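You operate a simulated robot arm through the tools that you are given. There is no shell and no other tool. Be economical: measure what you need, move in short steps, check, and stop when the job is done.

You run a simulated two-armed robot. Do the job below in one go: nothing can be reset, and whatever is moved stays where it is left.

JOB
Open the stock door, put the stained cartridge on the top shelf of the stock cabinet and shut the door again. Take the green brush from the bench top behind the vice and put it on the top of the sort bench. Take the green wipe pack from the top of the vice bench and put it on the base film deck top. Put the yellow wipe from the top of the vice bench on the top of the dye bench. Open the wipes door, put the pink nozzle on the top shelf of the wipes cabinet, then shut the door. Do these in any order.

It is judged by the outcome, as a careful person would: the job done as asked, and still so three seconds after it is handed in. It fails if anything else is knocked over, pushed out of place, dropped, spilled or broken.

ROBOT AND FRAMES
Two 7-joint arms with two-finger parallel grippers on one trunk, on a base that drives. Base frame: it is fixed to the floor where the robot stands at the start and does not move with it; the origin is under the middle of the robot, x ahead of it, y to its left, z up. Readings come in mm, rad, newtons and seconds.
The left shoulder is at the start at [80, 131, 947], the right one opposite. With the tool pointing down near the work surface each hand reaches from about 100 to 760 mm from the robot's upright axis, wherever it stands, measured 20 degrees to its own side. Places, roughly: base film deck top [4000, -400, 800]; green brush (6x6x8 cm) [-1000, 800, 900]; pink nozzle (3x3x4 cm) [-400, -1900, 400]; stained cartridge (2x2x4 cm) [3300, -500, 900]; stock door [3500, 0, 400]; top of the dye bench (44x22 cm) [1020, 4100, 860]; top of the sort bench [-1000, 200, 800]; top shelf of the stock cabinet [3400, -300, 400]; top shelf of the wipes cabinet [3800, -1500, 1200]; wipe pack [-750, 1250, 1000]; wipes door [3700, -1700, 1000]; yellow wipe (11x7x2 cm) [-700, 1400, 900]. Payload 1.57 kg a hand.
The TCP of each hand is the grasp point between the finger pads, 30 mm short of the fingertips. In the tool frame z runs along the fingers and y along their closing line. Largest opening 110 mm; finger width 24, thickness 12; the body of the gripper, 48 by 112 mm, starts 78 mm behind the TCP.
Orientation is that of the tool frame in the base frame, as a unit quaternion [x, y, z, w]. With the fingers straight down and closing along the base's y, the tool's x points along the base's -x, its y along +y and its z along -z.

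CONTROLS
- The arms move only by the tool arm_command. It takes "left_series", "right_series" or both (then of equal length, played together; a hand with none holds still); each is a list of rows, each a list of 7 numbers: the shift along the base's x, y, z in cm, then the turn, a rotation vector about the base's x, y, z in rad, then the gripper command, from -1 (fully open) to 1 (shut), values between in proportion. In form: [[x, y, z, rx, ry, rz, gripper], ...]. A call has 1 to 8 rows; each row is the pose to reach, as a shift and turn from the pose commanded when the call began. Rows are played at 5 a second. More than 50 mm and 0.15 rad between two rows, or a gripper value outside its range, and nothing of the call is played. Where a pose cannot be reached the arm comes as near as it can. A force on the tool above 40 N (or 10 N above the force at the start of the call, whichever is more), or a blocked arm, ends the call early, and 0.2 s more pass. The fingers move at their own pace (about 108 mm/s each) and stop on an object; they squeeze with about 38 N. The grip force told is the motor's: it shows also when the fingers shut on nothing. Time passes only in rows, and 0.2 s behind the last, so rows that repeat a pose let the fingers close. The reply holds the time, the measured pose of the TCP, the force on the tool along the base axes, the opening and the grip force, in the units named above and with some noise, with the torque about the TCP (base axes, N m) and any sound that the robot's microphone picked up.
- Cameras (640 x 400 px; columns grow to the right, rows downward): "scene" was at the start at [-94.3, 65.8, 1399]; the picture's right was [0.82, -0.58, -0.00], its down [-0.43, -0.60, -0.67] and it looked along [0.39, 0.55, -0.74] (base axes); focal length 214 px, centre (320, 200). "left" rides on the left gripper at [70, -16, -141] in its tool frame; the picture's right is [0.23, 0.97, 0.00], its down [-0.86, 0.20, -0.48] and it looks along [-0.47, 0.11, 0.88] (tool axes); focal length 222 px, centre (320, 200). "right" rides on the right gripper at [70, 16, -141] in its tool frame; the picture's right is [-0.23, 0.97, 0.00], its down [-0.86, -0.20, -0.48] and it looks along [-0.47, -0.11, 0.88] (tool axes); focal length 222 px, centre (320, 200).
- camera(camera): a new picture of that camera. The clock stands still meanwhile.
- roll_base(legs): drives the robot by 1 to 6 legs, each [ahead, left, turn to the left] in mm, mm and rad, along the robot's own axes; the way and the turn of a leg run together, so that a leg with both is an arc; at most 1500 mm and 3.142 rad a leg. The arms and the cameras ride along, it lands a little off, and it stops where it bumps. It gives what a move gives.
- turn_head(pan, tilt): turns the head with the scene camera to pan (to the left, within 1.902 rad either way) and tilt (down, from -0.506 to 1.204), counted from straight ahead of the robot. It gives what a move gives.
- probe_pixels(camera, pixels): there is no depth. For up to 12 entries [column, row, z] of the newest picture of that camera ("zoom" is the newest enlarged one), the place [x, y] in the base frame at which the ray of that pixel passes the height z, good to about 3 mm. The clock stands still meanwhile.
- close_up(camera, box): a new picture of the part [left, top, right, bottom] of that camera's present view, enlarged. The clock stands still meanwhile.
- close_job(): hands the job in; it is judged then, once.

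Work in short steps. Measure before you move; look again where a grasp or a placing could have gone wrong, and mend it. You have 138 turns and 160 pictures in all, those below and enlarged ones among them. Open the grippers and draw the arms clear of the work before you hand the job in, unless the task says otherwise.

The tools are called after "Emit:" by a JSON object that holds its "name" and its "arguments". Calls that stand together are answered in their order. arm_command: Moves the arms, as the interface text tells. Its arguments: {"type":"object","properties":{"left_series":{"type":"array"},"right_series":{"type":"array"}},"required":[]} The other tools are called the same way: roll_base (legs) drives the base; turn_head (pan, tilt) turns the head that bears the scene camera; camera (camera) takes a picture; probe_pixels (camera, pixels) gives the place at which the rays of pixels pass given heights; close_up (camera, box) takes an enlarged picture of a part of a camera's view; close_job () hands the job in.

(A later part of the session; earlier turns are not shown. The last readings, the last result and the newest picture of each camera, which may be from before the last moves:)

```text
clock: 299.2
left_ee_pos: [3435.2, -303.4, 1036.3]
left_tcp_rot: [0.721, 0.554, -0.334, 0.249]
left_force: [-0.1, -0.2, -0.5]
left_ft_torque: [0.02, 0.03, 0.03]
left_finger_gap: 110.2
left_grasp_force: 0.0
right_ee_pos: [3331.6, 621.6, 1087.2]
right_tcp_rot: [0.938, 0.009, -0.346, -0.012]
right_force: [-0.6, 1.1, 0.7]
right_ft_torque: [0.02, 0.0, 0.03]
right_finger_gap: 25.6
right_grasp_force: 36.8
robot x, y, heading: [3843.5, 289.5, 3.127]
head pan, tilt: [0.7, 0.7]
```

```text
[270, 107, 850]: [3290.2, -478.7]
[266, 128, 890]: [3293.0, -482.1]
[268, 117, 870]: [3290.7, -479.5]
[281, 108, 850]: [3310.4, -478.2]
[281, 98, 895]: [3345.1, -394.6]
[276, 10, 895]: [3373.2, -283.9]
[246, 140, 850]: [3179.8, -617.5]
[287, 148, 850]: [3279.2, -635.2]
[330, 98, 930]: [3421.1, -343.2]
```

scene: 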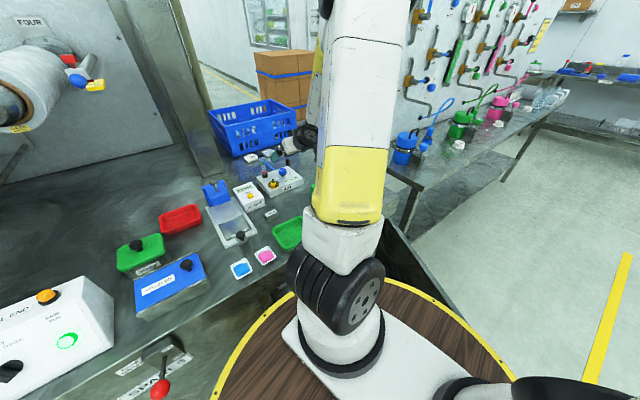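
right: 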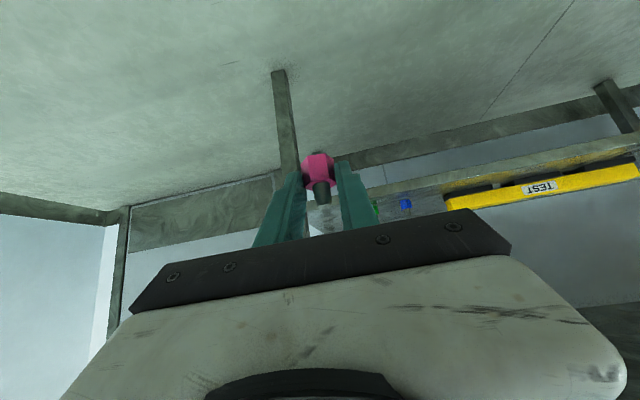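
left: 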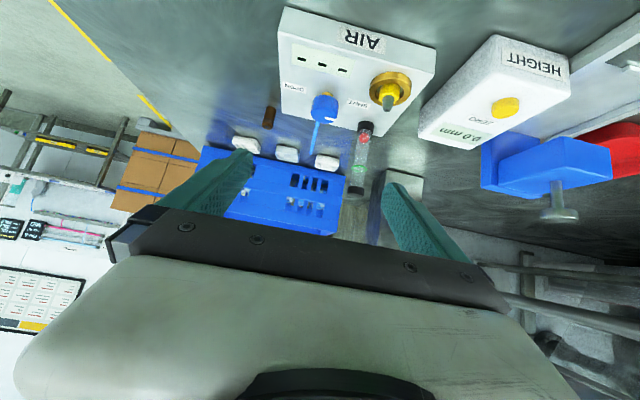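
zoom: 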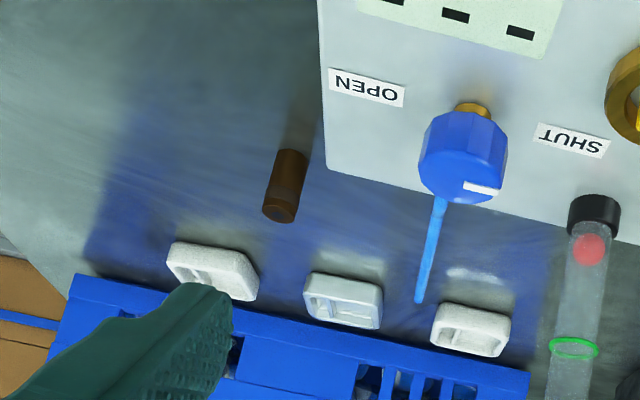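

Cartridge at (3291,-482), ~77 mm behind and 30 mm right of the AIR block's corner. Creep the base 25 mm closer and bring the narrowed fingers to a pre-grasp along the tool axis.

Emit:
{"name": "roll_base", "arguments": {"legs": [[25, 12, 0]]}}

Emit:
{"name": "arm_command", "arguments": {"left_series": [[-2.2, -1.5, -1.9, 0, 0, 0, -0.1], [-4.4, -3, -3.8, 0, 0, 0, -0.1], [-6.6, -4.5, -5.7, 0, 0, 0, -0.1], [-9.1, -6.5, -7.7, 0, 0, 0, -0.1]]}}

Emit:
{"name": "camera", "arguments": {"camera": "left"}}

```text
clock: 300.0
left_ee_pos: [3411.6, -316.0, 1036.7]
left_tcp_rot: [0.72, 0.555, -0.333, 0.25]
left_force: [-1.1, 0.0, 0.6]
left_ft_torque: [0.03, 0.01, -0.02]
left_finger_gap: 110.0
left_grasp_force: 0.0
right_ee_pos: [3308.0, 611.1, 1086.9]
right_tcp_rot: [0.938, 0.009, -0.345, -0.012]
right_force: [0.0, 1.5, -0.9]
right_ft_torque: [-0.02, 0.0, 0.06]
right_finger_gap: 26.1
right_grasp_force: 36.8
robot x, y, heading: [3815.4, 274.7, 3.124]
head pan, tilt: [0.7, 0.7]
```

```text
clock: 301.0
left_ee_pos: [3319.3, -381.0, 959.9]
left_tcp_rot: [0.721, 0.553, -0.334, 0.248]
left_force: [0.1, -0.5, 0.6]
left_ft_torque: [0.04, 0.03, -0.04]
left_finger_gap: 60.5
left_grasp_force: 0.1
right_ee_pos: [3308.6, 611.1, 1087.6]
right_tcp_rot: [0.938, 0.009, -0.346, -0.011]
right_force: [0.5, 0.1, -0.5]
right_ft_torque: [-0.01, 0.01, 0.01]
right_finger_gap: 26.0
right_grasp_force: 36.9
robot x, y, heading: [3816.5, 276.5, 3.124]
head pan, tilt: [0.7, 0.7]
```

```text
60 pictures are left
```

left: 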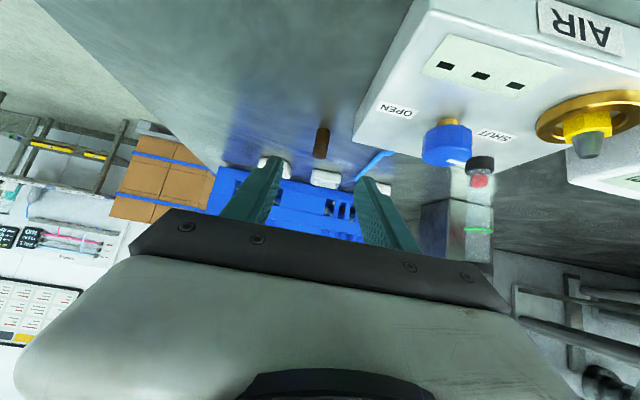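

Cartridge is centred between the fingers. Refine its position once more.

Emit:
{"name": "probe_pixels", "arguments": {"camera": "left", "pixels": [[323, 130, 850], [321, 157, 890], [322, 142, 870], [355, 143, 850], [352, 128, 895]]}}

```text
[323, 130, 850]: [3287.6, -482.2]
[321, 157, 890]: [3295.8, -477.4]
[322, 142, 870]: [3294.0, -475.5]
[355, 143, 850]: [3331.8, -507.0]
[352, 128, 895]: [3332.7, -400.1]
```

Descend along the tool axis to (3296,-468,882) with a 46 mm gap.

Emit:
{"name": "arm_command", "arguments": {"left_series": [[-0.6, -2.2, -2, 0, 0, 0, 0.16], [-1.2, -4.4, -3.9, 0, 0, 0, 0.16], [-1.8, -6.6, -5.9, 0, 0, 0, 0.16], [-2.3, -8.6, -7.7, 0, 0, 0, 0.16], [-2.3, -8.6, -7.7, 0, 0, 0, 0.16]]}}

Emit:
{"name": "camera", "arguments": {"camera": "left"}}

```text
clock: 302.2
left_ee_pos: [3296.5, -467.0, 883.9]
left_tcp_rot: [0.721, 0.554, -0.334, 0.249]
left_force: [-0.3, 0.0, 0.5]
left_ft_torque: [-0.02, 0.02, 0.02]
left_finger_gap: 46.4
left_grasp_force: 0.0
right_ee_pos: [3307.4, 611.0, 1086.8]
right_tcp_rot: [0.938, 0.009, -0.346, -0.012]
right_force: [0.1, -0.4, 0.5]
right_ft_torque: [-0.06, -0.02, 0.0]
right_finger_gap: 26.1
right_grasp_force: 37.3
robot x, y, heading: [3818.7, 274.2, 3.129]
head pan, tilt: [0.7, 0.7]
```

```text
59 pictures are left
```

left: 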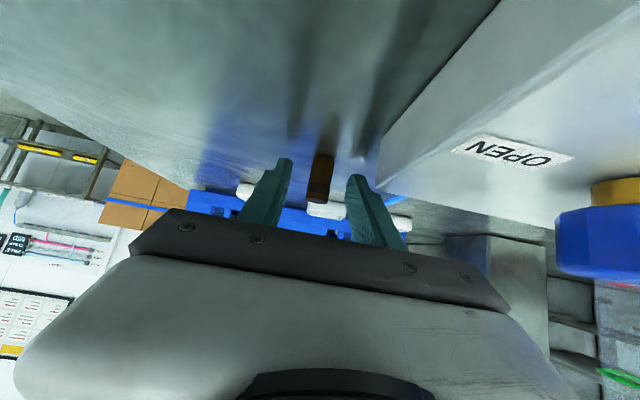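

Cartridge is between the pads. Close, then lift along the tool axis.

Emit:
{"name": "arm_command", "arguments": {"left_series": [[0, 0, 0, 0, 0, 0, 0.5], [0, 0, 0, 0, 0, 0, 1], [0, 0, 0, 0, 0, 0, 1], [0, 0, 1.5, 0, 0, 0, 1], [0.3, 1.2, 4, 0, 0, 0, 1], [0.8, 3, 7, 0, 0, 0, 1], [1.4, 5, 10.5, 0, 0, 0, 1]]}}

Emit:
{"name": "camera", "arguments": {"camera": "left"}}

```text
clock: 303.8
left_ee_pos: [3313.3, -416.0, 988.2]
left_tcp_rot: [0.721, 0.555, -0.333, 0.249]
left_force: [-0.4, -0.2, -1.1]
left_ft_torque: [0.03, 0.01, 0.0]
left_finger_gap: 16.1
left_grasp_force: 31.6
right_ee_pos: [3308.0, 610.3, 1086.5]
right_tcp_rot: [0.939, 0.01, -0.345, -0.011]
right_force: [-0.7, 0.3, -0.1]
right_ft_torque: [0.03, -0.04, -0.01]
right_finger_gap: 26.2
right_grasp_force: 37.3
robot x, y, heading: [3819.8, 276.1, 3.124]
head pan, tilt: [0.7, 0.7]
```

```text
58 pictures are left
```

left: 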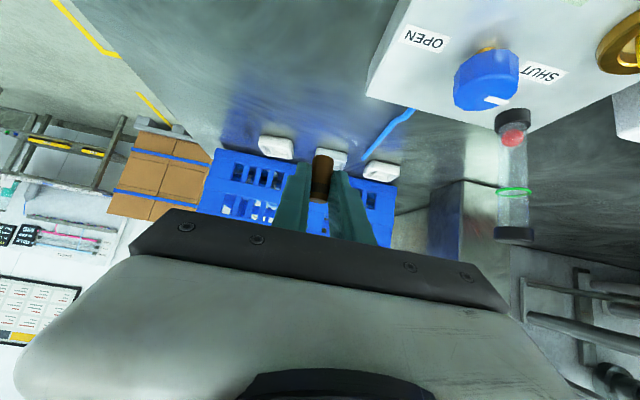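

Cartridge held upright. Lift a bit more, then withdraw from the deck and turn toward the cabinet opening.

Emit:
{"name": "arm_command", "arguments": {"left_series": [[0, 0, 3, 0, 0, 0, 1], [0, 0, 5, 0, 0, 0, 1]]}}

Emit:
{"name": "roll_base", "arguments": {"legs": [[0, -620, 0], [-130, 0, 0.669]]}}

Emit:
{"name": "arm_command", "arguments": {"left_series": [[-3.3, 2.36, -1, 0, 0, -0.082, 1], [-6.6, 4.7, -2, 0, 0, -0.164, 1], [-10, 7.1, -3, 0, 0, -0.246, 1], [-13.3, 9.4, -4, 0, 0, -0.328, 1], [-16.6, 11.8, -5, 0, 0, -0.41, 1], [-20, 14.1, -6, 0, 0, -0.492, 1], [-23.3, 16.5, -7, 0, 0, -0.574, 1], [-26.6, 18.8, -8, 0, 0, -0.656, 1]]}}

Emit:
{"name": "arm_command", "arguments": {"left_series": [[-3.3, 2.36, -1, 0, 0, -0.082, 1], [-6.6, 4.7, -2, 0, 0, -0.164, 1], [-10, 7.1, -3, 0, 0, -0.246, 1], [-13.3, 9.4, -4, 0, 0, -0.328, 1], [-16.6, 11.8, -5, 0, 0, -0.41, 1], [-20, 14.1, -6, 0, 0, -0.492, 1], [-23.3, 16.5, -7, 0, 0, -0.574, 1], [-26.6, 18.8, -8, 0, 0, -0.656, 1]]}}

Emit:
{"name": "turn_head", "arguments": {"pan": 0.1, "tilt": 0.75}}

Emit:
{"name": "camera", "arguments": {"camera": "scene"}}

```text
clock: 304.4
left_ee_pos: [3311.0, -416.9, 1036.9]
left_tcp_rot: [0.72, 0.554, -0.334, 0.249]
left_force: [-0.4, -0.5, -0.1]
left_ft_torque: [0.02, 0.02, -0.04]
left_finger_gap: 16.2
left_grasp_force: 31.4
right_ee_pos: [3309.5, 610.6, 1087.8]
right_tcp_rot: [0.938, 0.009, -0.346, -0.012]
right_force: [0.5, 0.3, 0.0]
right_ft_torque: [-0.01, -0.03, -0.01]
right_finger_gap: 25.9
right_grasp_force: 37.1
robot x, y, heading: [3820.3, 274.7, 3.128]
head pan, tilt: [0.7, 0.7]
```

```text
clock: 309.7
left_ee_pos: [3988.7, 77.9, 1037.4]
left_tcp_rot: [0.494, 0.763, -0.231, 0.346]
left_force: [-0.3, -0.8, -0.5]
left_ft_torque: [0.05, 0.0, 0.0]
left_finger_gap: 16.4
left_grasp_force: 31.7
right_ee_pos: [3338.7, 874.2, 1087.6]
right_tcp_rot: [0.882, 0.322, -0.329, 0.105]
right_force: [-0.6, 0.6, 0.0]
right_ft_torque: [-0.02, 0.06, 0.02]
right_finger_gap: 26.1
right_grasp_force: 37.2
robot x, y, heading: [3944.8, 938.0, -2.476]
head pan, tilt: [0.7, 0.7]
```

```text
clock: 311.5
left_ee_pos: [3723.2, 265.2, 958.5]
left_tcp_rot: [0.714, 0.563, -0.331, 0.253]
left_force: [0.0, -0.6, 0.2]
left_ft_torque: [-0.01, 0.01, -0.01]
left_finger_gap: 16.0
left_grasp_force: 31.5
right_ee_pos: [3340.5, 873.1, 1087.3]
right_tcp_rot: [0.881, 0.323, -0.329, 0.105]
right_force: [-0.2, 0.5, 0.6]
right_ft_torque: [0.01, 0.04, -0.01]
right_finger_gap: 25.9
right_grasp_force: 36.9
robot x, y, heading: [3947.4, 938.4, -2.474]
head pan, tilt: [0.7, 0.7]
```

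```text
clock: 313.3
left_ee_pos: [3459.0, 455.0, 878.0]
left_tcp_rot: [0.857, 0.303, -0.395, 0.133]
left_force: [-0.1, 0.2, 0.4]
left_ft_torque: [0.0, -0.04, -0.03]
left_finger_gap: 16.2
left_grasp_force: 31.9
right_ee_pos: [3339.9, 873.1, 1087.4]
right_tcp_rot: [0.881, 0.323, -0.329, 0.105]
right_force: [0.5, 0.3, -0.6]
right_ft_torque: [-0.02, 0.02, 0.0]
right_finger_gap: 26.0
right_grasp_force: 37.2
robot x, y, heading: [3948.9, 937.4, -2.477]
head pan, tilt: [0.7, 0.7]
```

```text
clock: 314.3
left_ee_pos: [3459.0, 454.6, 878.0]
left_tcp_rot: [0.857, 0.304, -0.394, 0.134]
left_force: [-0.7, -0.1, -1.0]
left_ft_torque: [0.0, -0.02, 0.02]
left_finger_gap: 16.2
left_grasp_force: 31.8
right_ee_pos: [3339.7, 874.2, 1086.5]
right_tcp_rot: [0.882, 0.322, -0.329, 0.105]
right_force: [-0.3, -0.3, -1.0]
right_ft_torque: [0.0, 0.02, 0.01]
right_finger_gap: 25.9
right_grasp_force: 36.6
robot x, y, heading: [3948.9, 936.1, -2.478]
head pan, tilt: [0.099, 0.75]
```

```text
57 pictures are left
```

scene: 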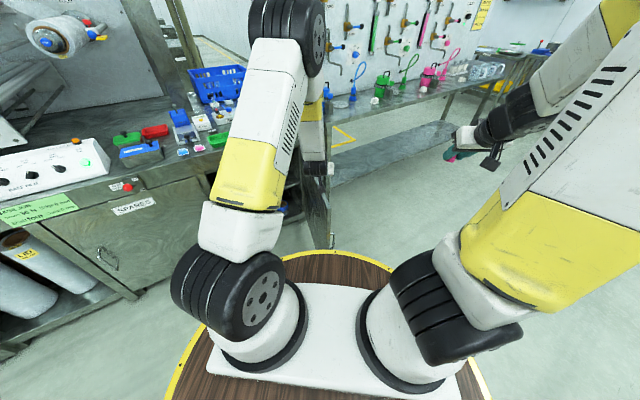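

Hand is posed; move the base so the hand is just outside the cabinet opening, left of the open door.

Emit:
{"name": "roll_base", "arguments": {"legs": [[150, 430, 0]]}}

Emit:
{"name": "turn_head", "arguments": {"pan": 0.1, "tilt": 0.8}}

Emit:
{"name": "camera", "arguments": {"camera": "scene"}}

Emit:
{"name": "camera", "arguments": {"camera": "left"}}

```text
clock: 317.0
left_ee_pos: [3611.9, 20.9, 877.9]
left_tcp_rot: [0.857, 0.304, -0.395, 0.133]
left_force: [-0.2, 0.3, 0.4]
left_ft_torque: [-0.01, -0.04, -0.01]
left_finger_gap: 16.3
left_grasp_force: 31.2
right_ee_pos: [3491.5, 438.6, 1087.2]
right_tcp_rot: [0.881, 0.322, -0.329, 0.105]
right_force: [-0.5, -0.1, 0.3]
right_ft_torque: [0.0, 0.01, 0.01]
right_finger_gap: 25.9
right_grasp_force: 37.0
robot x, y, heading: [4104.0, 505.6, -2.474]
head pan, tilt: [0.099, 0.75]
```

```text
clock: 317.7
left_ee_pos: [3612.3, 20.5, 877.3]
left_tcp_rot: [0.857, 0.304, -0.395, 0.133]
left_force: [-0.5, 0.5, -0.6]
left_ft_torque: [0.02, -0.04, 0.0]
left_finger_gap: 16.2
left_grasp_force: 31.4
right_ee_pos: [3492.6, 440.7, 1087.3]
right_tcp_rot: [0.881, 0.322, -0.329, 0.105]
right_force: [-0.5, -0.1, -0.5]
right_ft_torque: [0.0, 0.0, -0.01]
right_finger_gap: 26.1
right_grasp_force: 37.2
robot x, y, heading: [4101.3, 503.1, -2.477]
head pan, tilt: [0.099, 0.799]
```

```text
56 pictures are left
```

scene: 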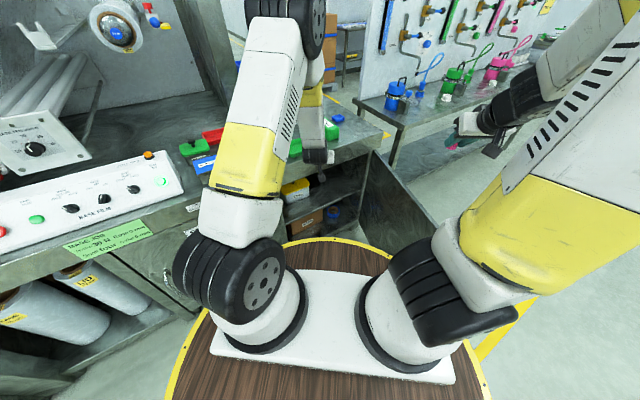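

```text
55 pictures are left
```

left: 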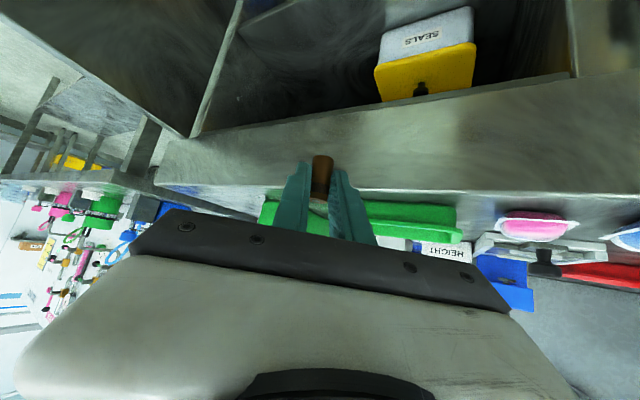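

Hand is 65 mm outside the fascia with the opening below. Lower it to z≈600 and look in.

Emit:
{"name": "arm_command", "arguments": {"left_series": [[0, 0, -4.7, 0, 0, 0, 1], [0, 0, -9.4, 0, 0, 0, 1], [0, 0, -14.1, 0, 0, 0, 1], [0, 0, -18.8, 0, 0, 0, 1], [0, 0, -23.5, 0, 0, 0, 1], [0, 0, -27.7, 0, 0, 0, 1]]}}

Emit:
{"name": "camera", "arguments": {"camera": "left"}}

Emit:
{"name": "camera", "arguments": {"camera": "scene"}}

```text
clock: 319.1
left_ee_pos: [3612.4, 21.1, 601.2]
left_tcp_rot: [0.857, 0.304, -0.394, 0.133]
left_force: [-0.3, -0.3, -0.9]
left_ft_torque: [0.05, -0.02, 0.01]
left_finger_gap: 16.3
left_grasp_force: 31.8
right_ee_pos: [3492.4, 438.9, 1087.2]
right_tcp_rot: [0.881, 0.322, -0.329, 0.104]
right_force: [0.1, -0.5, 0.2]
right_ft_torque: [-0.02, -0.01, 0.0]
right_finger_gap: 25.9
right_grasp_force: 37.1
robot x, y, heading: [4100.6, 505.7, -2.478]
head pan, tilt: [0.099, 0.799]
```

```text
54 pictures are left
```

left: 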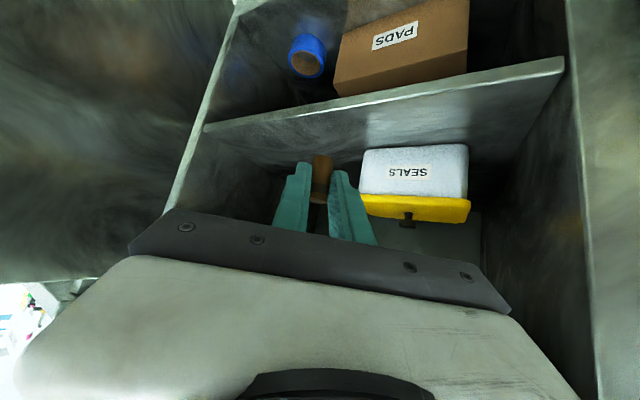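

```text
53 pictures are left
```

scene: 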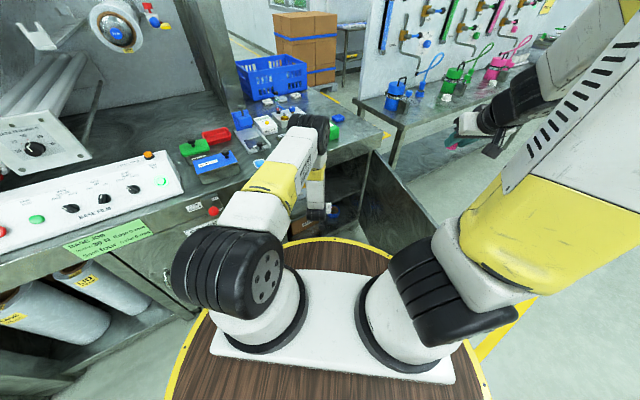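

Clear view: the shelf front edge runs (205,130)-(563,70), SEALS box right. Probe shelf edge and box at candidate heights.

Emit:
{"name": "probe_pixels", "arguments": {"camera": "left", "pixels": [[300, 118, 400], [300, 118, 420], [300, 118, 440], [500, 84, 400], [500, 84, 420], [500, 84, 440], [363, 150, 420], [470, 145, 420], [362, 190, 420], [300, 150, 420], [215, 140, 420]]}}

```text
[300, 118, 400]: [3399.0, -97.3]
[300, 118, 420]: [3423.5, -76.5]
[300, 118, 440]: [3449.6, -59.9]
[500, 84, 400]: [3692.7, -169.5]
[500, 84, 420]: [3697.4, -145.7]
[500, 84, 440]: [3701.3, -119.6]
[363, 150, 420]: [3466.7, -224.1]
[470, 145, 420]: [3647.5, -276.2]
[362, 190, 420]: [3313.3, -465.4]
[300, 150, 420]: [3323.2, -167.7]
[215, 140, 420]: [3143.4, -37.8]
```

Heights are ambiguous; lower another 8 cm (still outside the opening) for a second viewpoint.

Emit:
{"name": "arm_command", "arguments": {"left_series": [[0, 0, -4, 0, 0, 0, 1], [0, 0, -8, 0, 0, 0, 1]]}}

Emit:
{"name": "camera", "arguments": {"camera": "left"}}

```text
clock: 319.7
left_ee_pos: [3612.3, 21.4, 521.1]
left_tcp_rot: [0.857, 0.303, -0.394, 0.132]
left_force: [-0.2, 0.6, -1.4]
left_ft_torque: [0.0, -0.02, 0.0]
left_finger_gap: 16.5
left_grasp_force: 31.7
right_ee_pos: [3492.7, 438.8, 1087.4]
right_tcp_rot: [0.881, 0.323, -0.329, 0.105]
right_force: [-0.1, 0.0, -0.7]
right_ft_torque: [0.04, 0.0, 0.02]
right_finger_gap: 26.1
right_grasp_force: 36.8
robot x, y, heading: [4099.3, 504.3, -2.474]
head pan, tilt: [0.099, 0.799]
```

```text
52 pictures are left
```

left: 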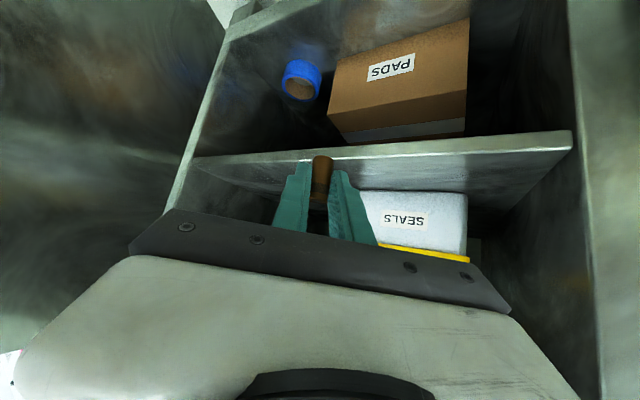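

Emit:
{"name": "probe_pixels", "arguments": {"camera": "left", "pixels": [[500, 151, 420], [500, 151, 440], [500, 151, 400], [500, 137, 400], [500, 137, 420], [250, 165, 420], [250, 165, 440], [360, 190, 440], [466, 192, 440]]}}

Emit:
{"name": "close_up", "arguments": {"camera": "left", "box": [180, 110, 600, 270]}}

```text
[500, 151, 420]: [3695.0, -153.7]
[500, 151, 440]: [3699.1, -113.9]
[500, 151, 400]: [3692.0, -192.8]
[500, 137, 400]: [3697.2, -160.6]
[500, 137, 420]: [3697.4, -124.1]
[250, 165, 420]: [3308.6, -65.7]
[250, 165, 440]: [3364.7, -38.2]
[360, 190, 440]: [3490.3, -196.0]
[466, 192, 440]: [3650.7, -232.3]
```

```text
1.52 times, centred on (390, 190) of left
```

zoom: 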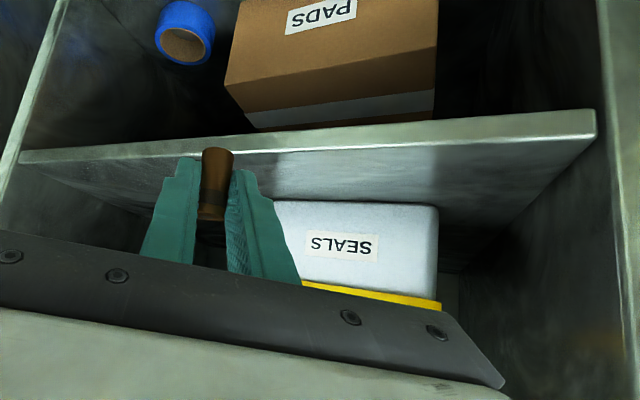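

Shelf top z≈431, its front edge ~59 mm behind the fascia; SEALS box corner at (3480,-205). Target cartridge at (3430,-115). Drive straight in 208 mm at the present height.

Emit:
{"name": "roll_base", "arguments": {"legs": [[208, -4, 0]]}}

Emit:
{"name": "camera", "arguments": {"camera": "left"}}

```text
clock: 321.3
left_ee_pos: [3444.4, -101.2, 522.6]
left_tcp_rot: [0.857, 0.302, -0.395, 0.133]
left_force: [0.4, 0.0, -0.9]
left_ft_torque: [-0.02, -0.06, -0.01]
left_finger_gap: 16.3
left_grasp_force: 31.6
right_ee_pos: [3325.9, 317.8, 1086.9]
right_tcp_rot: [0.882, 0.321, -0.33, 0.104]
right_force: [-0.3, -0.1, 0.4]
right_ft_torque: [-0.01, -0.01, 0.0]
right_finger_gap: 26.1
right_grasp_force: 37.2
robot x, y, heading: [3931.7, 377.2, -2.479]
head pan, tilt: [0.099, 0.799]
```

```text
50 pictures are left
```

left: 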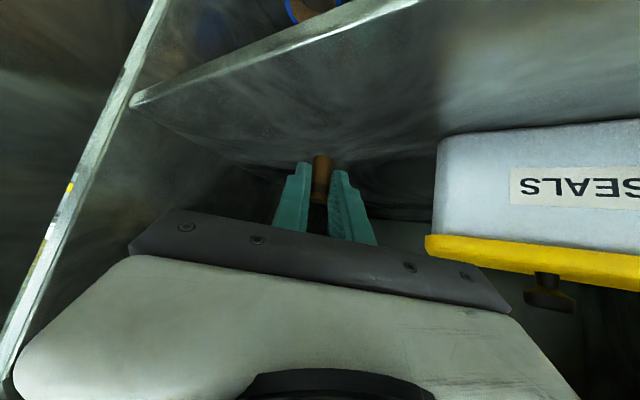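

Well inside with SEALS to the right. Lower gently to ~475.

Emit:
{"name": "arm_command", "arguments": {"left_series": [[0, 0, -2, 0, 0, 0, 1], [0, 0, -3.5, 0, 0, 0, 1], [0, 0, -4.3, 0, 0, 0, 1], [0, 0, -4.8, 0, 0, 0, 1]]}}

Emit:
{"name": "arm_command", "arguments": {"left_series": [[0, 0, -0.3, 0, 0, 0, 1], [0, 0, -0.6, 0, 0, 0, 1], [0, 0, -0.9, 0, 0, 0, 1], [0, 0, -1.2, 0, 0, 0, 1]]}}

Emit:
{"name": "camera", "arguments": {"camera": "left"}}

```text
clock: 322.3
left_ee_pos: [3444.6, -100.8, 473.9]
left_tcp_rot: [0.858, 0.302, -0.394, 0.132]
left_force: [1.5, 1.1, 5.0]
left_ft_torque: [-0.05, 0.04, 0.06]
left_finger_gap: 16.4
left_grasp_force: 32.2
right_ee_pos: [3326.0, 317.1, 1088.3]
right_tcp_rot: [0.882, 0.321, -0.33, 0.104]
right_force: [0.1, -0.3, 0.2]
right_ft_torque: [0.01, 0.0, 0.02]
right_finger_gap: 25.9
right_grasp_force: 36.8
robot x, y, heading: [3933.0, 381.5, -2.479]
head pan, tilt: [0.099, 0.799]
```

```text
clock: 323.2
left_ee_pos: [3440.2, -104.9, 468.5]
left_tcp_rot: [0.856, 0.301, -0.399, 0.134]
left_force: [-1.3, 0.1, 2.7]
left_ft_torque: [-0.05, 0.06, 0.02]
left_finger_gap: 16.4
left_grasp_force: 31.6
right_ee_pos: [3325.8, 316.4, 1087.0]
right_tcp_rot: [0.882, 0.321, -0.329, 0.105]
right_force: [0.6, 0.3, -0.7]
right_ft_torque: [0.0, -0.01, 0.0]
right_finger_gap: 26.3
right_grasp_force: 37.3
robot x, y, heading: [3933.6, 380.1, -2.475]
head pan, tilt: [0.099, 0.799]
stopped in row 4 (left hand): the force on the tool passed its limit at 46 N (the readings are from after the stop); the commanded pose is now the measured one
```

```text
49 pictures are left
```

left: 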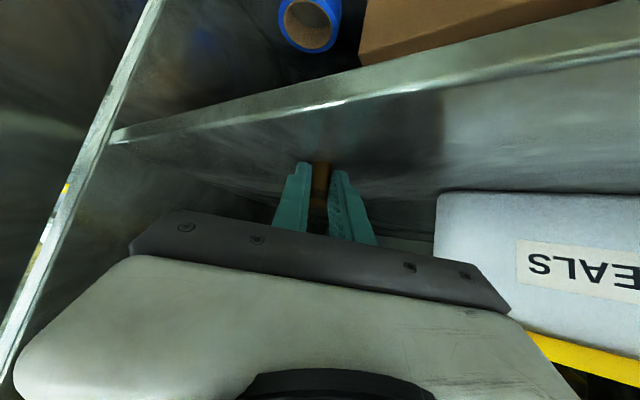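

Contact. Ease up 2 mm, open, and withdraw along the tool axis.

Emit:
{"name": "arm_command", "arguments": {"left_series": [[0, 0, 0.2, 0, 0, 0, 1], [0, 0, 0.2, 0, 0, 0, 0.4], [0, 0, 0.2, 0, 0, 0, 0.1], [0, 0, 0.2, 0, 0, 0, 0.1], [1.2, 0.9, 1.5, 0, 0, 0, 0.1], [2.8, 2.2, 3.2, 0, 0, 0, 0.1], [4.6, 3.6, 5.2, 0, 0, 0, 0.1]]}}

Emit:
{"name": "camera", "arguments": {"camera": "left"}}

```text
clock: 324.8
left_ee_pos: [3487.9, -67.3, 519.2]
left_tcp_rot: [0.856, 0.301, -0.399, 0.133]
left_force: [-1.0, 0.7, -0.2]
left_ft_torque: [-0.02, 0.01, -0.01]
left_finger_gap: 49.4
left_grasp_force: 0.0
right_ee_pos: [3325.1, 317.1, 1087.5]
right_tcp_rot: [0.882, 0.321, -0.33, 0.104]
right_force: [0.1, -0.5, 0.3]
right_ft_torque: [0.05, -0.04, 0.01]
right_finger_gap: 26.0
right_grasp_force: 37.5
robot x, y, heading: [3931.1, 376.6, -2.479]
head pan, tilt: [0.099, 0.799]
```

```text
48 pictures are left
```

left: 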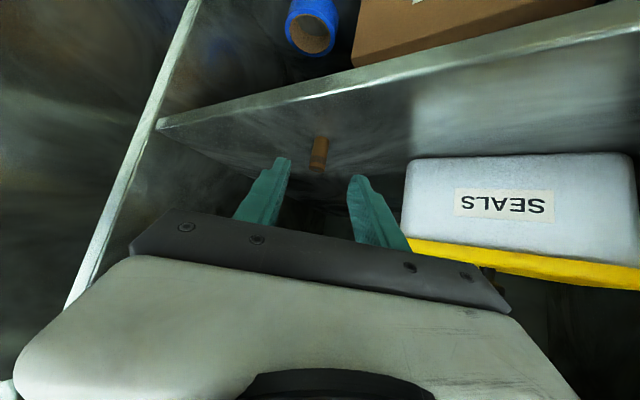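

The cartridge stands on the top shelf. Back straight out, then set the hand to 75° pitch as a pushing fist.

Emit:
{"name": "roll_base", "arguments": {"legs": [[-320, 0, 0]]}}

Emit:
{"name": "arm_command", "arguments": {"left_series": [[-1.2, -0.9, -0.5, -0.04, 0.052, 0, 0.5], [-2.4, -1.8, -1, -0.08, 0.104, 0, 1], [-3.6, -2.7, -1.5, -0.12, 0.156, 0, 1], [-4.8, -3.6, -2, -0.16, 0.208, 0, 1], [-6, -4.5, -2.5, -0.2, 0.26, 0, 1], [-7.2, -5.5, -3, -0.24, 0.312, 0, 1], [-7.6, -5.9, -3.5, -0.27, 0.35, 0, 1]]}}

Emit:
{"name": "camera", "arguments": {"camera": "left"}}

```text
clock: 326.9
left_ee_pos: [3738.3, 125.2, 520.9]
left_tcp_rot: [0.855, 0.304, -0.398, 0.135]
left_force: [0.0, 0.6, 0.5]
left_ft_torque: [0.02, 0.01, -0.02]
left_finger_gap: 49.6
left_grasp_force: 0.1
right_ee_pos: [3572.9, 508.7, 1088.1]
right_tcp_rot: [0.881, 0.323, -0.329, 0.105]
right_force: [0.0, 0.0, -0.2]
right_ft_torque: [-0.02, 0.0, 0.0]
right_finger_gap: 25.8
right_grasp_force: 37.2
robot x, y, heading: [4183.8, 571.9, -2.476]
head pan, tilt: [0.099, 0.799]
```

```text
clock: 328.5
left_ee_pos: [3661.3, 66.3, 485.6]
left_tcp_rot: [0.747, 0.266, -0.578, 0.193]
left_force: [0.8, -0.3, 0.1]
left_ft_torque: [-0.01, -0.01, -0.02]
left_finger_gap: 0.0
left_grasp_force: 21.5
right_ee_pos: [3574.0, 509.9, 1087.7]
right_tcp_rot: [0.881, 0.322, -0.33, 0.105]
right_force: [0.2, 0.2, -0.8]
right_ft_torque: [0.03, 0.02, 0.02]
right_finger_gap: 26.0
right_grasp_force: 37.3
robot x, y, heading: [4182.4, 575.7, -2.475]
head pan, tilt: [0.099, 0.799]
```

```text
47 pictures are left
```

left: 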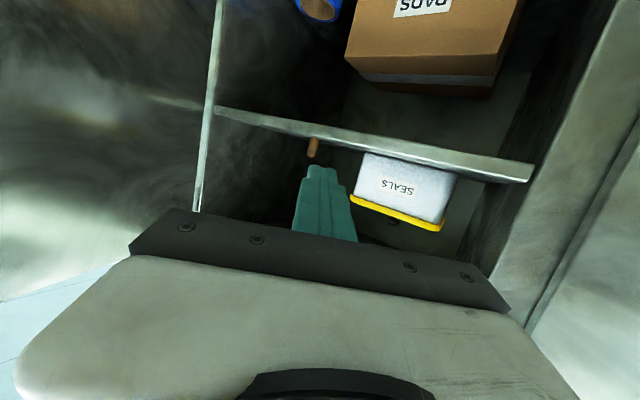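

Path must avoid the door edge: back 450, strafe away, turn, then go round to the outside of the door.

Emit:
{"name": "roll_base", "arguments": {"legs": [[-450, 0, 0], [92, -830, 0], [0, 0, 1.821]]}}

Emit:
{"name": "turn_head", "arguments": {"pan": -0.3, "tilt": 0.6}}

Emit:
{"name": "camera", "arguments": {"camera": "scene"}}

```text
clock: 339.6
left_ee_pos: [4553.8, 1070.2, 486.8]
left_tcp_rot: [0.253, 0.752, -0.205, 0.574]
left_force: [0.5, -0.9, -0.5]
left_ft_torque: [-0.04, -0.03, 0.0]
left_finger_gap: 0.0
left_grasp_force: 21.1
right_ee_pos: [4142.5, 880.9, 1086.4]
right_tcp_rot: [0.291, 0.892, -0.121, 0.323]
right_force: [0.0, -0.5, -0.8]
right_ft_torque: [0.0, 0.03, -0.01]
right_finger_gap: 26.1
right_grasp_force: 36.8
robot x, y, heading: [3942.1, 1455.2, -0.659]
head pan, tilt: [0.099, 0.799]
```

```text
clock: 340.5
left_ee_pos: [4553.8, 1070.5, 486.3]
left_tcp_rot: [0.252, 0.752, -0.204, 0.574]
left_force: [-0.4, -0.7, 0.5]
left_ft_torque: [0.03, -0.01, 0.0]
left_finger_gap: 0.1
left_grasp_force: 21.3
right_ee_pos: [4143.4, 880.2, 1086.4]
right_tcp_rot: [0.291, 0.892, -0.121, 0.324]
right_force: [0.8, -0.5, -0.8]
right_ft_torque: [0.01, -0.03, -0.04]
right_finger_gap: 26.1
right_grasp_force: 36.7
robot x, y, heading: [3939.3, 1455.6, -0.671]
head pan, tilt: [-0.3, 0.6]
```

```text
46 pictures are left
```

scene: 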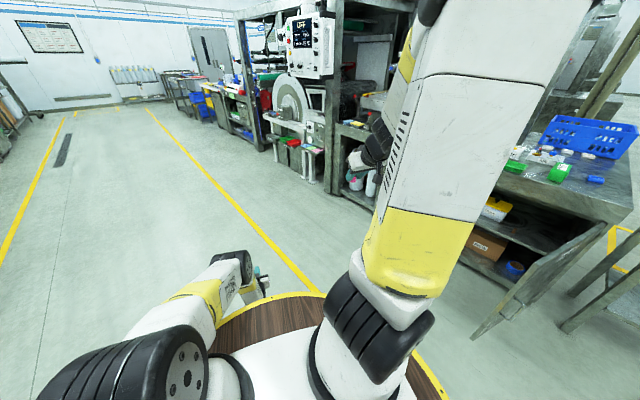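

Now the path to the door's outer side: strafe back-right, aiming ~70 mm hinge-ward of the handle.

Emit:
{"name": "roll_base", "arguments": {"legs": [[-701, -1190, 0]]}}

Emit:
{"name": "camera", "arguments": {"camera": "left"}}

```text
clock: 347.5
left_ee_pos: [3273.1, 554.2, 486.5]
left_tcp_rot: [0.246, 0.754, -0.2, 0.576]
left_force: [0.2, 0.2, 0.7]
left_ft_torque: [0.01, 0.0, 0.04]
left_finger_gap: 0.0
left_grasp_force: 21.3
right_ee_pos: [2867.4, 357.3, 1087.9]
right_tcp_rot: [0.282, 0.895, -0.118, 0.325]
right_force: [0.4, 0.0, -0.5]
right_ft_torque: [0.01, 0.0, 0.02]
right_finger_gap: 26.1
right_grasp_force: 37.2
robot x, y, heading: [2653.4, 924.8, -0.645]
head pan, tilt: [-0.3, 0.6]
```

```text
45 pictures are left
```

left: 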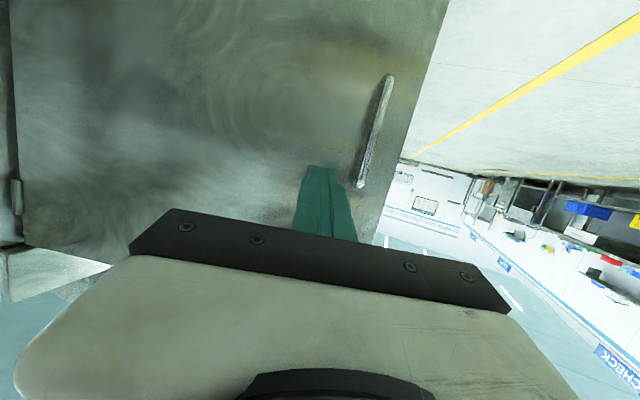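

The fist is hinge-ward of the handle. Advance to contact and swing the door closed with reversed arcs.

Emit:
{"name": "roll_base", "arguments": {"legs": [[165, 0, 0], [52, 96, -0.12], [52, 96, -0.12], [52, 96, -0.12]]}}

Emit:
{"name": "camera", "arguments": {"camera": "left"}}

```text
clock: 351.3
left_ee_pos: [3552.0, 343.5, 485.3]
left_tcp_rot: [0.376, 0.698, -0.299, 0.531]
left_force: [-0.4, -0.4, -0.4]
left_ft_torque: [0.03, 0.01, 0.0]
left_finger_gap: 0.1
left_grasp_force: 21.5
right_ee_pos: [3102.9, 300.5, 1086.7]
right_tcp_rot: [0.437, 0.83, -0.174, 0.299]
right_force: [0.3, 0.0, 0.2]
right_ft_torque: [0.04, -0.02, -0.01]
right_finger_gap: 25.8
right_grasp_force: 37.1
robot x, y, heading: [3102.2, 912.0, -1.009]
head pan, tilt: [-0.3, 0.6]
```

```text
44 pictures are left
```

left: 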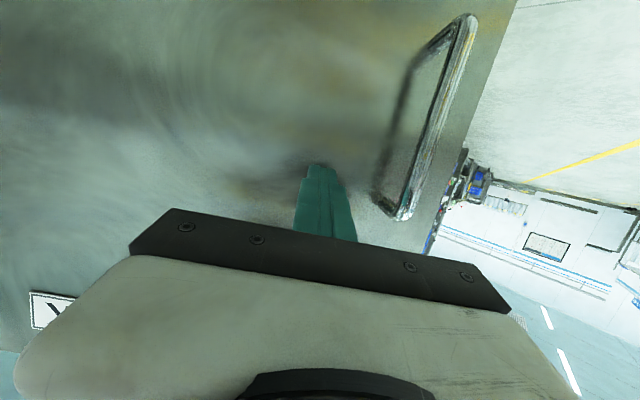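

The fist is pushing the door along. Continue with six more arcs.

Emit:
{"name": "roll_base", "arguments": {"legs": [[53, 95, -0.12], [53, 95, -0.12], [53, 95, -0.12], [53, 95, -0.12], [53, 95, -0.12]]}}

Emit:
{"name": "camera", "arguments": {"camera": "left"}}

```text
clock: 355.6
left_ee_pos: [3668.6, 56.3, 485.4]
left_tcp_rot: [0.567, 0.554, -0.444, 0.418]
left_force: [0.0, -0.5, 0.8]
left_ft_torque: [-0.01, 0.01, 0.0]
left_finger_gap: 0.0
left_grasp_force: 20.5
right_ee_pos: [3274.6, 277.1, 1088.4]
right_tcp_rot: [0.665, 0.662, -0.255, 0.234]
right_force: [0.1, -0.2, -0.1]
right_ft_torque: [0.01, 0.02, -0.02]
right_finger_gap: 25.9
right_grasp_force: 37.4
robot x, y, heading: [3614.8, 779.6, -1.61]
head pan, tilt: [-0.3, 0.6]
```

```text
43 pictures are left
```

left: 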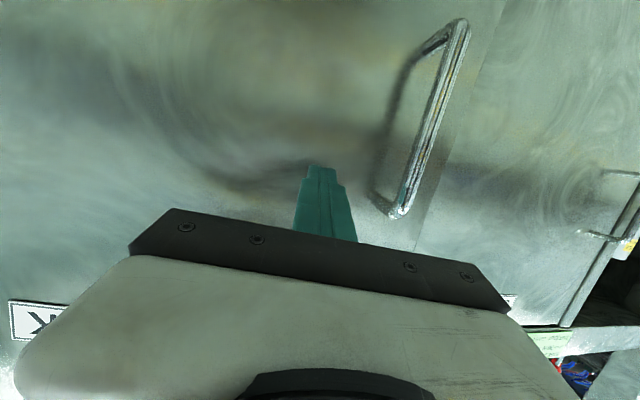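

About 85 mm left to close. Push straight toward the cabinet.

Emit:
{"name": "roll_base", "arguments": {"legs": [[70, -10, -0.05]]}}

Emit:
{"name": "roll_base", "arguments": {"legs": [[30, -6, 0]]}}

Emit:
{"name": "camera", "arguments": {"camera": "left"}}

```text
clock: 356.6
left_ee_pos: [3617.8, -14.1, 484.8]
left_tcp_rot: [0.581, 0.541, -0.453, 0.407]
left_force: [0.4, 0.3, -0.4]
left_ft_torque: [-0.02, 0.01, 0.02]
left_finger_gap: 0.0
left_grasp_force: 21.6
right_ee_pos: [3237.2, 223.8, 1088.5]
right_tcp_rot: [0.681, 0.646, -0.261, 0.227]
right_force: [-0.8, 0.0, 0.3]
right_ft_torque: [-0.02, 0.0, 0.0]
right_finger_gap: 26.1
right_grasp_force: 37.1
robot x, y, heading: [3606.2, 708.0, -1.661]
head pan, tilt: [-0.3, 0.6]
```

```text
clock: 357.5
left_ee_pos: [3612.8, -32.2, 484.6]
left_tcp_rot: [0.58, 0.54, -0.455, 0.407]
left_force: [1.7, 7.0, 5.4]
left_ft_torque: [-0.22, 0.1, -0.04]
left_finger_gap: 0.1
left_grasp_force: 21.1
right_ee_pos: [3230.9, 204.6, 1086.4]
right_tcp_rot: [0.68, 0.646, -0.26, 0.228]
right_force: [-0.3, -0.4, -1.1]
right_ft_torque: [0.04, 0.02, 0.01]
right_finger_gap: 26.3
right_grasp_force: 36.8
robot x, y, heading: [3596.8, 686.3, -1.664]
head pan, tilt: [-0.3, 0.6]
stopped in leg 1: the force on the tool passed its limit at 95 N (the readings are from after the stop); the commanded pose is now the measured one
```

```text
42 pictures are left
```

left: 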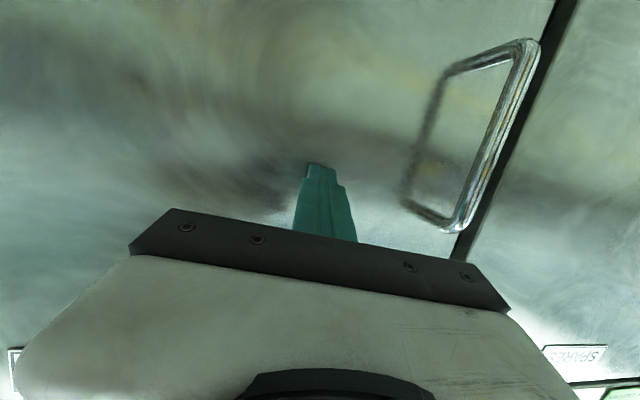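

Door met its stop. Back off and inspect it with the scene camera.

Emit:
{"name": "roll_base", "arguments": {"legs": [[-350, 0, 0]]}}

Emit:
{"name": "turn_head", "arguments": {"pan": -0.1, "tilt": 0.7}}

Emit:
{"name": "close_up", "arguments": {"camera": "scene", "box": [200, 90, 400, 240]}}

```text
clock: 359.8
left_ee_pos: [3638.7, 321.6, 483.7]
left_tcp_rot: [0.582, 0.537, -0.456, 0.405]
left_force: [-0.4, -1.1, 0.6]
left_ft_torque: [-0.03, -0.04, 0.01]
left_finger_gap: 0.1
left_grasp_force: 21.5
right_ee_pos: [3258.4, 561.8, 1086.7]
right_tcp_rot: [0.684, 0.643, -0.261, 0.226]
right_force: [-0.8, 0.4, 0.5]
right_ft_torque: [-0.02, -0.03, -0.01]
right_finger_gap: 26.1
right_grasp_force: 37.0
robot x, y, heading: [3632.3, 1043.8, -1.673]
head pan, tilt: [-0.3, 0.6]
```

```text
clock: 360.5
left_ee_pos: [3638.5, 320.9, 486.7]
left_tcp_rot: [0.583, 0.538, -0.455, 0.404]
left_force: [-0.8, 0.1, -0.4]
left_ft_torque: [0.01, 0.03, -0.03]
left_finger_gap: 0.1
left_grasp_force: 21.3
right_ee_pos: [3259.2, 561.2, 1086.4]
right_tcp_rot: [0.684, 0.643, -0.262, 0.226]
right_force: [0.8, 0.0, -0.3]
right_ft_torque: [-0.03, -0.01, -0.01]
right_finger_gap: 26.0
right_grasp_force: 36.5
robot x, y, heading: [3632.4, 1040.5, -1.672]
head pan, tilt: [-0.099, 0.7]
```

```text
2.67 times, centred on (300, 165) of scene
```

zoom: 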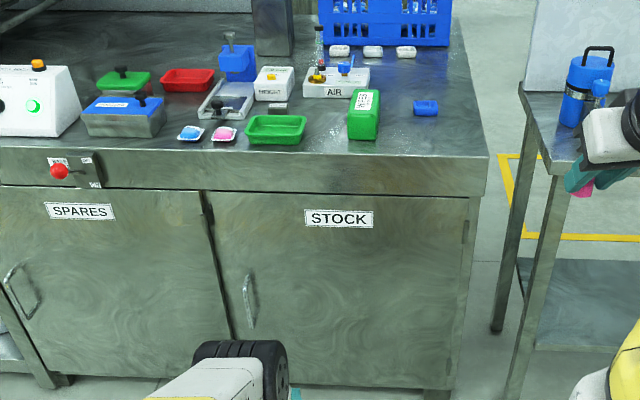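

Stock door is shut, pack and deck undisturbed. Raise and draw in the left arm for the trip to the wipes cabinet.

Emit:
{"name": "arm_command", "arguments": {"left_series": [[0, 0, 4.9, 0, 0, 0, 1], [0, 0, 9.8, 0, 0, 0, 1], [0, 0, 14.7, 0, 0, 0, 1], [0, 0, 19.6, 0, 0, 0, 1], [0, 0, 24.5, 0, 0, 0, 1], [0.1, 1, 29.3, 0, 0, 0, 1], [0.2, 2, 34.1, 0, 0, 0, 1], [0.3, 3, 38.9, 0, 0, 0, 1]]}}

Emit:
{"name": "arm_command", "arguments": {"left_series": [[0.3, 2.5, 4, 0, 0, 0, 1], [0.5, 5, 8, 0, 0, 0, 1], [0.8, 8, 11, 0, 0, 0, 1], [1.2, 12, 13, 0, 0, 0, 1]]}}

Emit:
{"name": "roll_base", "arguments": {"legs": [[-350, 0, 0], [0, 0, 1.672], [-1450, 0, 0], [-1450, 0, 0]]}}

```text
clock: 362.3
left_ee_pos: [3641.5, 349.6, 873.0]
left_tcp_rot: [0.582, 0.537, -0.456, 0.405]
left_force: [-0.4, -0.3, -0.4]
left_ft_torque: [-0.01, 0.01, 0.02]
left_finger_gap: 0.0
left_grasp_force: 21.4
right_ee_pos: [3259.5, 560.3, 1086.5]
right_tcp_rot: [0.684, 0.642, -0.262, 0.226]
right_force: [0.0, -0.3, 0.1]
right_ft_torque: [0.0, 0.01, 0.02]
right_finger_gap: 26.0
right_grasp_force: 36.9
robot x, y, heading: [3631.6, 1044.4, -1.669]
head pan, tilt: [-0.099, 0.7]
```

```text
clock: 363.3
left_ee_pos: [3645.2, 449.7, 1002.8]
left_tcp_rot: [0.582, 0.538, -0.456, 0.405]
left_force: [-0.7, -0.3, -0.2]
left_ft_torque: [0.0, -0.01, 0.02]
left_finger_gap: 0.0
left_grasp_force: 21.2
left hand out of reach, approached as far as the arm can: row 4
right_ee_pos: [3259.3, 561.9, 1086.0]
right_tcp_rot: [0.684, 0.642, -0.262, 0.226]
right_force: [0.7, -0.7, 0.0]
right_ft_torque: [0.0, -0.02, 0.0]
right_finger_gap: 26.0
right_grasp_force: 37.0
robot x, y, heading: [3634.3, 1040.8, -1.669]
head pan, tilt: [-0.099, 0.7]
```

```text
clock: 383.4
left_ee_pos: [1330.8, 1495.9, 1001.0]
left_tcp_rot: [0.005, 0.792, -0.016, 0.61]
left_force: [0.3, -0.5, -0.8]
left_ft_torque: [0.02, 0.01, 0.01]
left_finger_gap: 0.0
left_grasp_force: 21.2
right_ee_pos: [1245.1, 1102.7, 1086.8]
right_tcp_rot: [-0.001, 0.938, -0.015, 0.346]
right_force: [-1.0, 0.8, -1.4]
right_ft_torque: [0.0, 0.0, 0.0]
right_finger_gap: 25.8
right_grasp_force: 37.0
robot x, y, heading: [741.9, 1444.2, -0.032]
head pan, tilt: [-0.099, 0.7]
```

Continue round: back, strafe to y≈-860, and ahead to x≈2000.

Emit:
{"name": "roll_base", "arguments": {"legs": [[-380, 0, 0.032], [0, -1150, 0], [0, -1170, 0], [1450, 0, 0], [350, -420, 0]]}}

Emit:
{"name": "turn_head", "arguments": {"pan": -0.1, "tilt": 0.35}}

Emit:
{"name": "camera", "arguments": {"camera": "scene"}}

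Emit:
{"name": "probe_pixels", "arguments": {"camera": "scene", "pixels": [[320, 300, 0], [320, 240, 0], [400, 250, 0], [450, 250, 0], [250, 250, 0], [360, 150, 1000]]}}

```text
clock: 392.5
left_ee_pos: [939.9, 279.8, 1000.8]
left_tcp_rot: [-0.013, 0.792, 0.004, 0.61]
left_force: [0.4, 1.5, -0.4]
left_ft_torque: [0.01, -0.01, -0.02]
left_finger_gap: 0.0
left_grasp_force: 21.1
right_ee_pos: [862.0, -130.4, 1085.5]
right_tcp_rot: [-0.011, 0.939, -0.01, 0.344]
right_force: [-0.7, 0.2, -0.6]
right_ft_torque: [0.01, -0.01, -0.02]
right_finger_gap: 26.1
right_grasp_force: 36.5
robot x, y, heading: [348.0, 200.3, -0.01]
head pan, tilt: [-0.099, 0.7]
stopped in leg 3: the force on the tool passed its limit at 59 N (the readings are from after the stop); the commanded pose is now the measured one
```

```text
clock: 393.4
left_ee_pos: [939.6, 277.5, 1000.7]
left_tcp_rot: [-0.013, 0.792, 0.004, 0.61]
left_force: [-0.5, 2.9, 0.5]
left_ft_torque: [0.04, 0.0, -0.02]
left_finger_gap: 0.0
left_grasp_force: 21.5
right_ee_pos: [861.3, -129.4, 1085.7]
right_tcp_rot: [-0.011, 0.938, -0.01, 0.345]
right_force: [0.6, 0.2, -0.2]
right_ft_torque: [-0.02, 0.0, -0.03]
right_finger_gap: 26.1
right_grasp_force: 37.1
robot x, y, heading: [350.6, 200.7, -0.013]
head pan, tilt: [-0.099, 0.351]
```

```text
40 pictures are left
```

scene: 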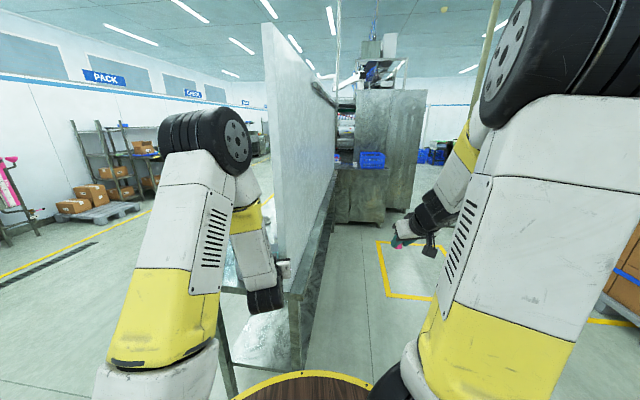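

```text
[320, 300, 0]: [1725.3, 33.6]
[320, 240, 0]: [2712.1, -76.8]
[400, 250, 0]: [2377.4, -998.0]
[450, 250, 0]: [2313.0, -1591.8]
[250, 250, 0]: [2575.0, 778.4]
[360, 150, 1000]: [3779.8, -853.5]
```

The left fist grazed the partition's end. Step back off it (left, then back), then continue right with more clearance.

Emit:
{"name": "roll_base", "arguments": {"legs": [[0, 40, 0], [-260, 0, 0], [0, -1120, 0], [1450, 0, 0], [550, -420, 0]]}}

Emit:
{"name": "camera", "arguments": {"camera": "scene"}}

Emit:
{"name": "probe_pixels", "arguments": {"camera": "scene", "pixels": [[320, 300, 0], [320, 240, 0], [400, 250, 0], [450, 250, 0], [250, 250, 0], [360, 150, 1000]]}}

```text
clock: 411.4
left_ee_pos: [2690.1, -1210.1, 1000.0]
left_tcp_rot: [-0.026, 0.792, 0.013, 0.61]
left_force: [0.3, 0.3, 0.6]
left_ft_torque: [0.0, 0.01, -0.02]
left_finger_gap: 0.0
left_grasp_force: 21.5
right_ee_pos: [2622.8, -1621.9, 1087.1]
right_tcp_rot: [-0.025, 0.938, -0.005, 0.346]
right_force: [-0.6, -0.5, -1.9]
right_ft_torque: [-0.02, -0.01, 0.0]
right_finger_gap: 26.2
right_grasp_force: 37.4
robot x, y, heading: [2102.8, -1307.6, 0.015]
head pan, tilt: [-0.099, 0.351]
```

```text
39 pictures are left
```

scene: 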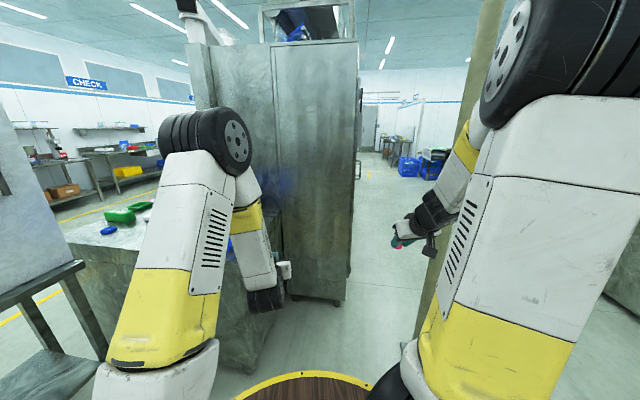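

```text
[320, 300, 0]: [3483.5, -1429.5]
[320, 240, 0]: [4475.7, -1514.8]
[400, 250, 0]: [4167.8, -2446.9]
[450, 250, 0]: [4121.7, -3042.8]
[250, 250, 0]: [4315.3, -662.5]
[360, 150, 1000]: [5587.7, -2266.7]
```

The wipes cabinet is the tall one ahead; its handle shows at (359,170) on the face toward -y. I check the pole and pallet on my right before routing.

Emit:
{"name": "turn_head", "arguments": {"pan": -1.1, "tilt": 0.5}}

Emit:
{"name": "camera", "arguments": {"camera": "scene"}}

Emit:
{"name": "probe_pixels", "arguments": {"camera": "scene", "pixels": [[320, 300, 0], [320, 200, 0], [450, 300, 0], [450, 250, 0], [200, 250, 0], [200, 200, 0], [120, 250, 0]]}}

```text
clock: 412.6
left_ee_pos: [2689.9, -1211.4, 1002.0]
left_tcp_rot: [-0.025, 0.792, 0.013, 0.61]
left_force: [-0.3, -0.8, 0.4]
left_ft_torque: [0.01, 0.02, -0.02]
left_finger_gap: 0.0
left_grasp_force: 20.7
right_ee_pos: [2622.7, -1621.0, 1087.8]
right_tcp_rot: [-0.024, 0.938, -0.005, 0.346]
right_force: [0.9, -0.1, -0.8]
right_ft_torque: [0.03, -0.02, 0.03]
right_finger_gap: 26.1
right_grasp_force: 36.9
robot x, y, heading: [2099.1, -1307.3, 0.015]
head pan, tilt: [-1.1, 0.499]
```

```text
38 pictures are left
```

scene: 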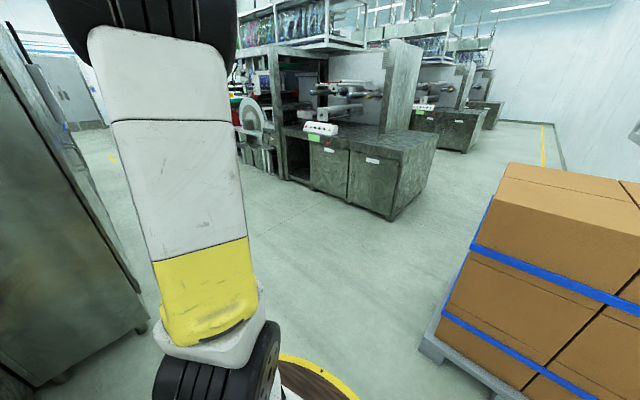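

```text
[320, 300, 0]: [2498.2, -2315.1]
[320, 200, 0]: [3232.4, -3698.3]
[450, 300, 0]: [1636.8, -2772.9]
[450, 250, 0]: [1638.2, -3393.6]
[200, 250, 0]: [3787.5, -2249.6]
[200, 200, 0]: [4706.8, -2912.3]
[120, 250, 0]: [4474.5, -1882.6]
```

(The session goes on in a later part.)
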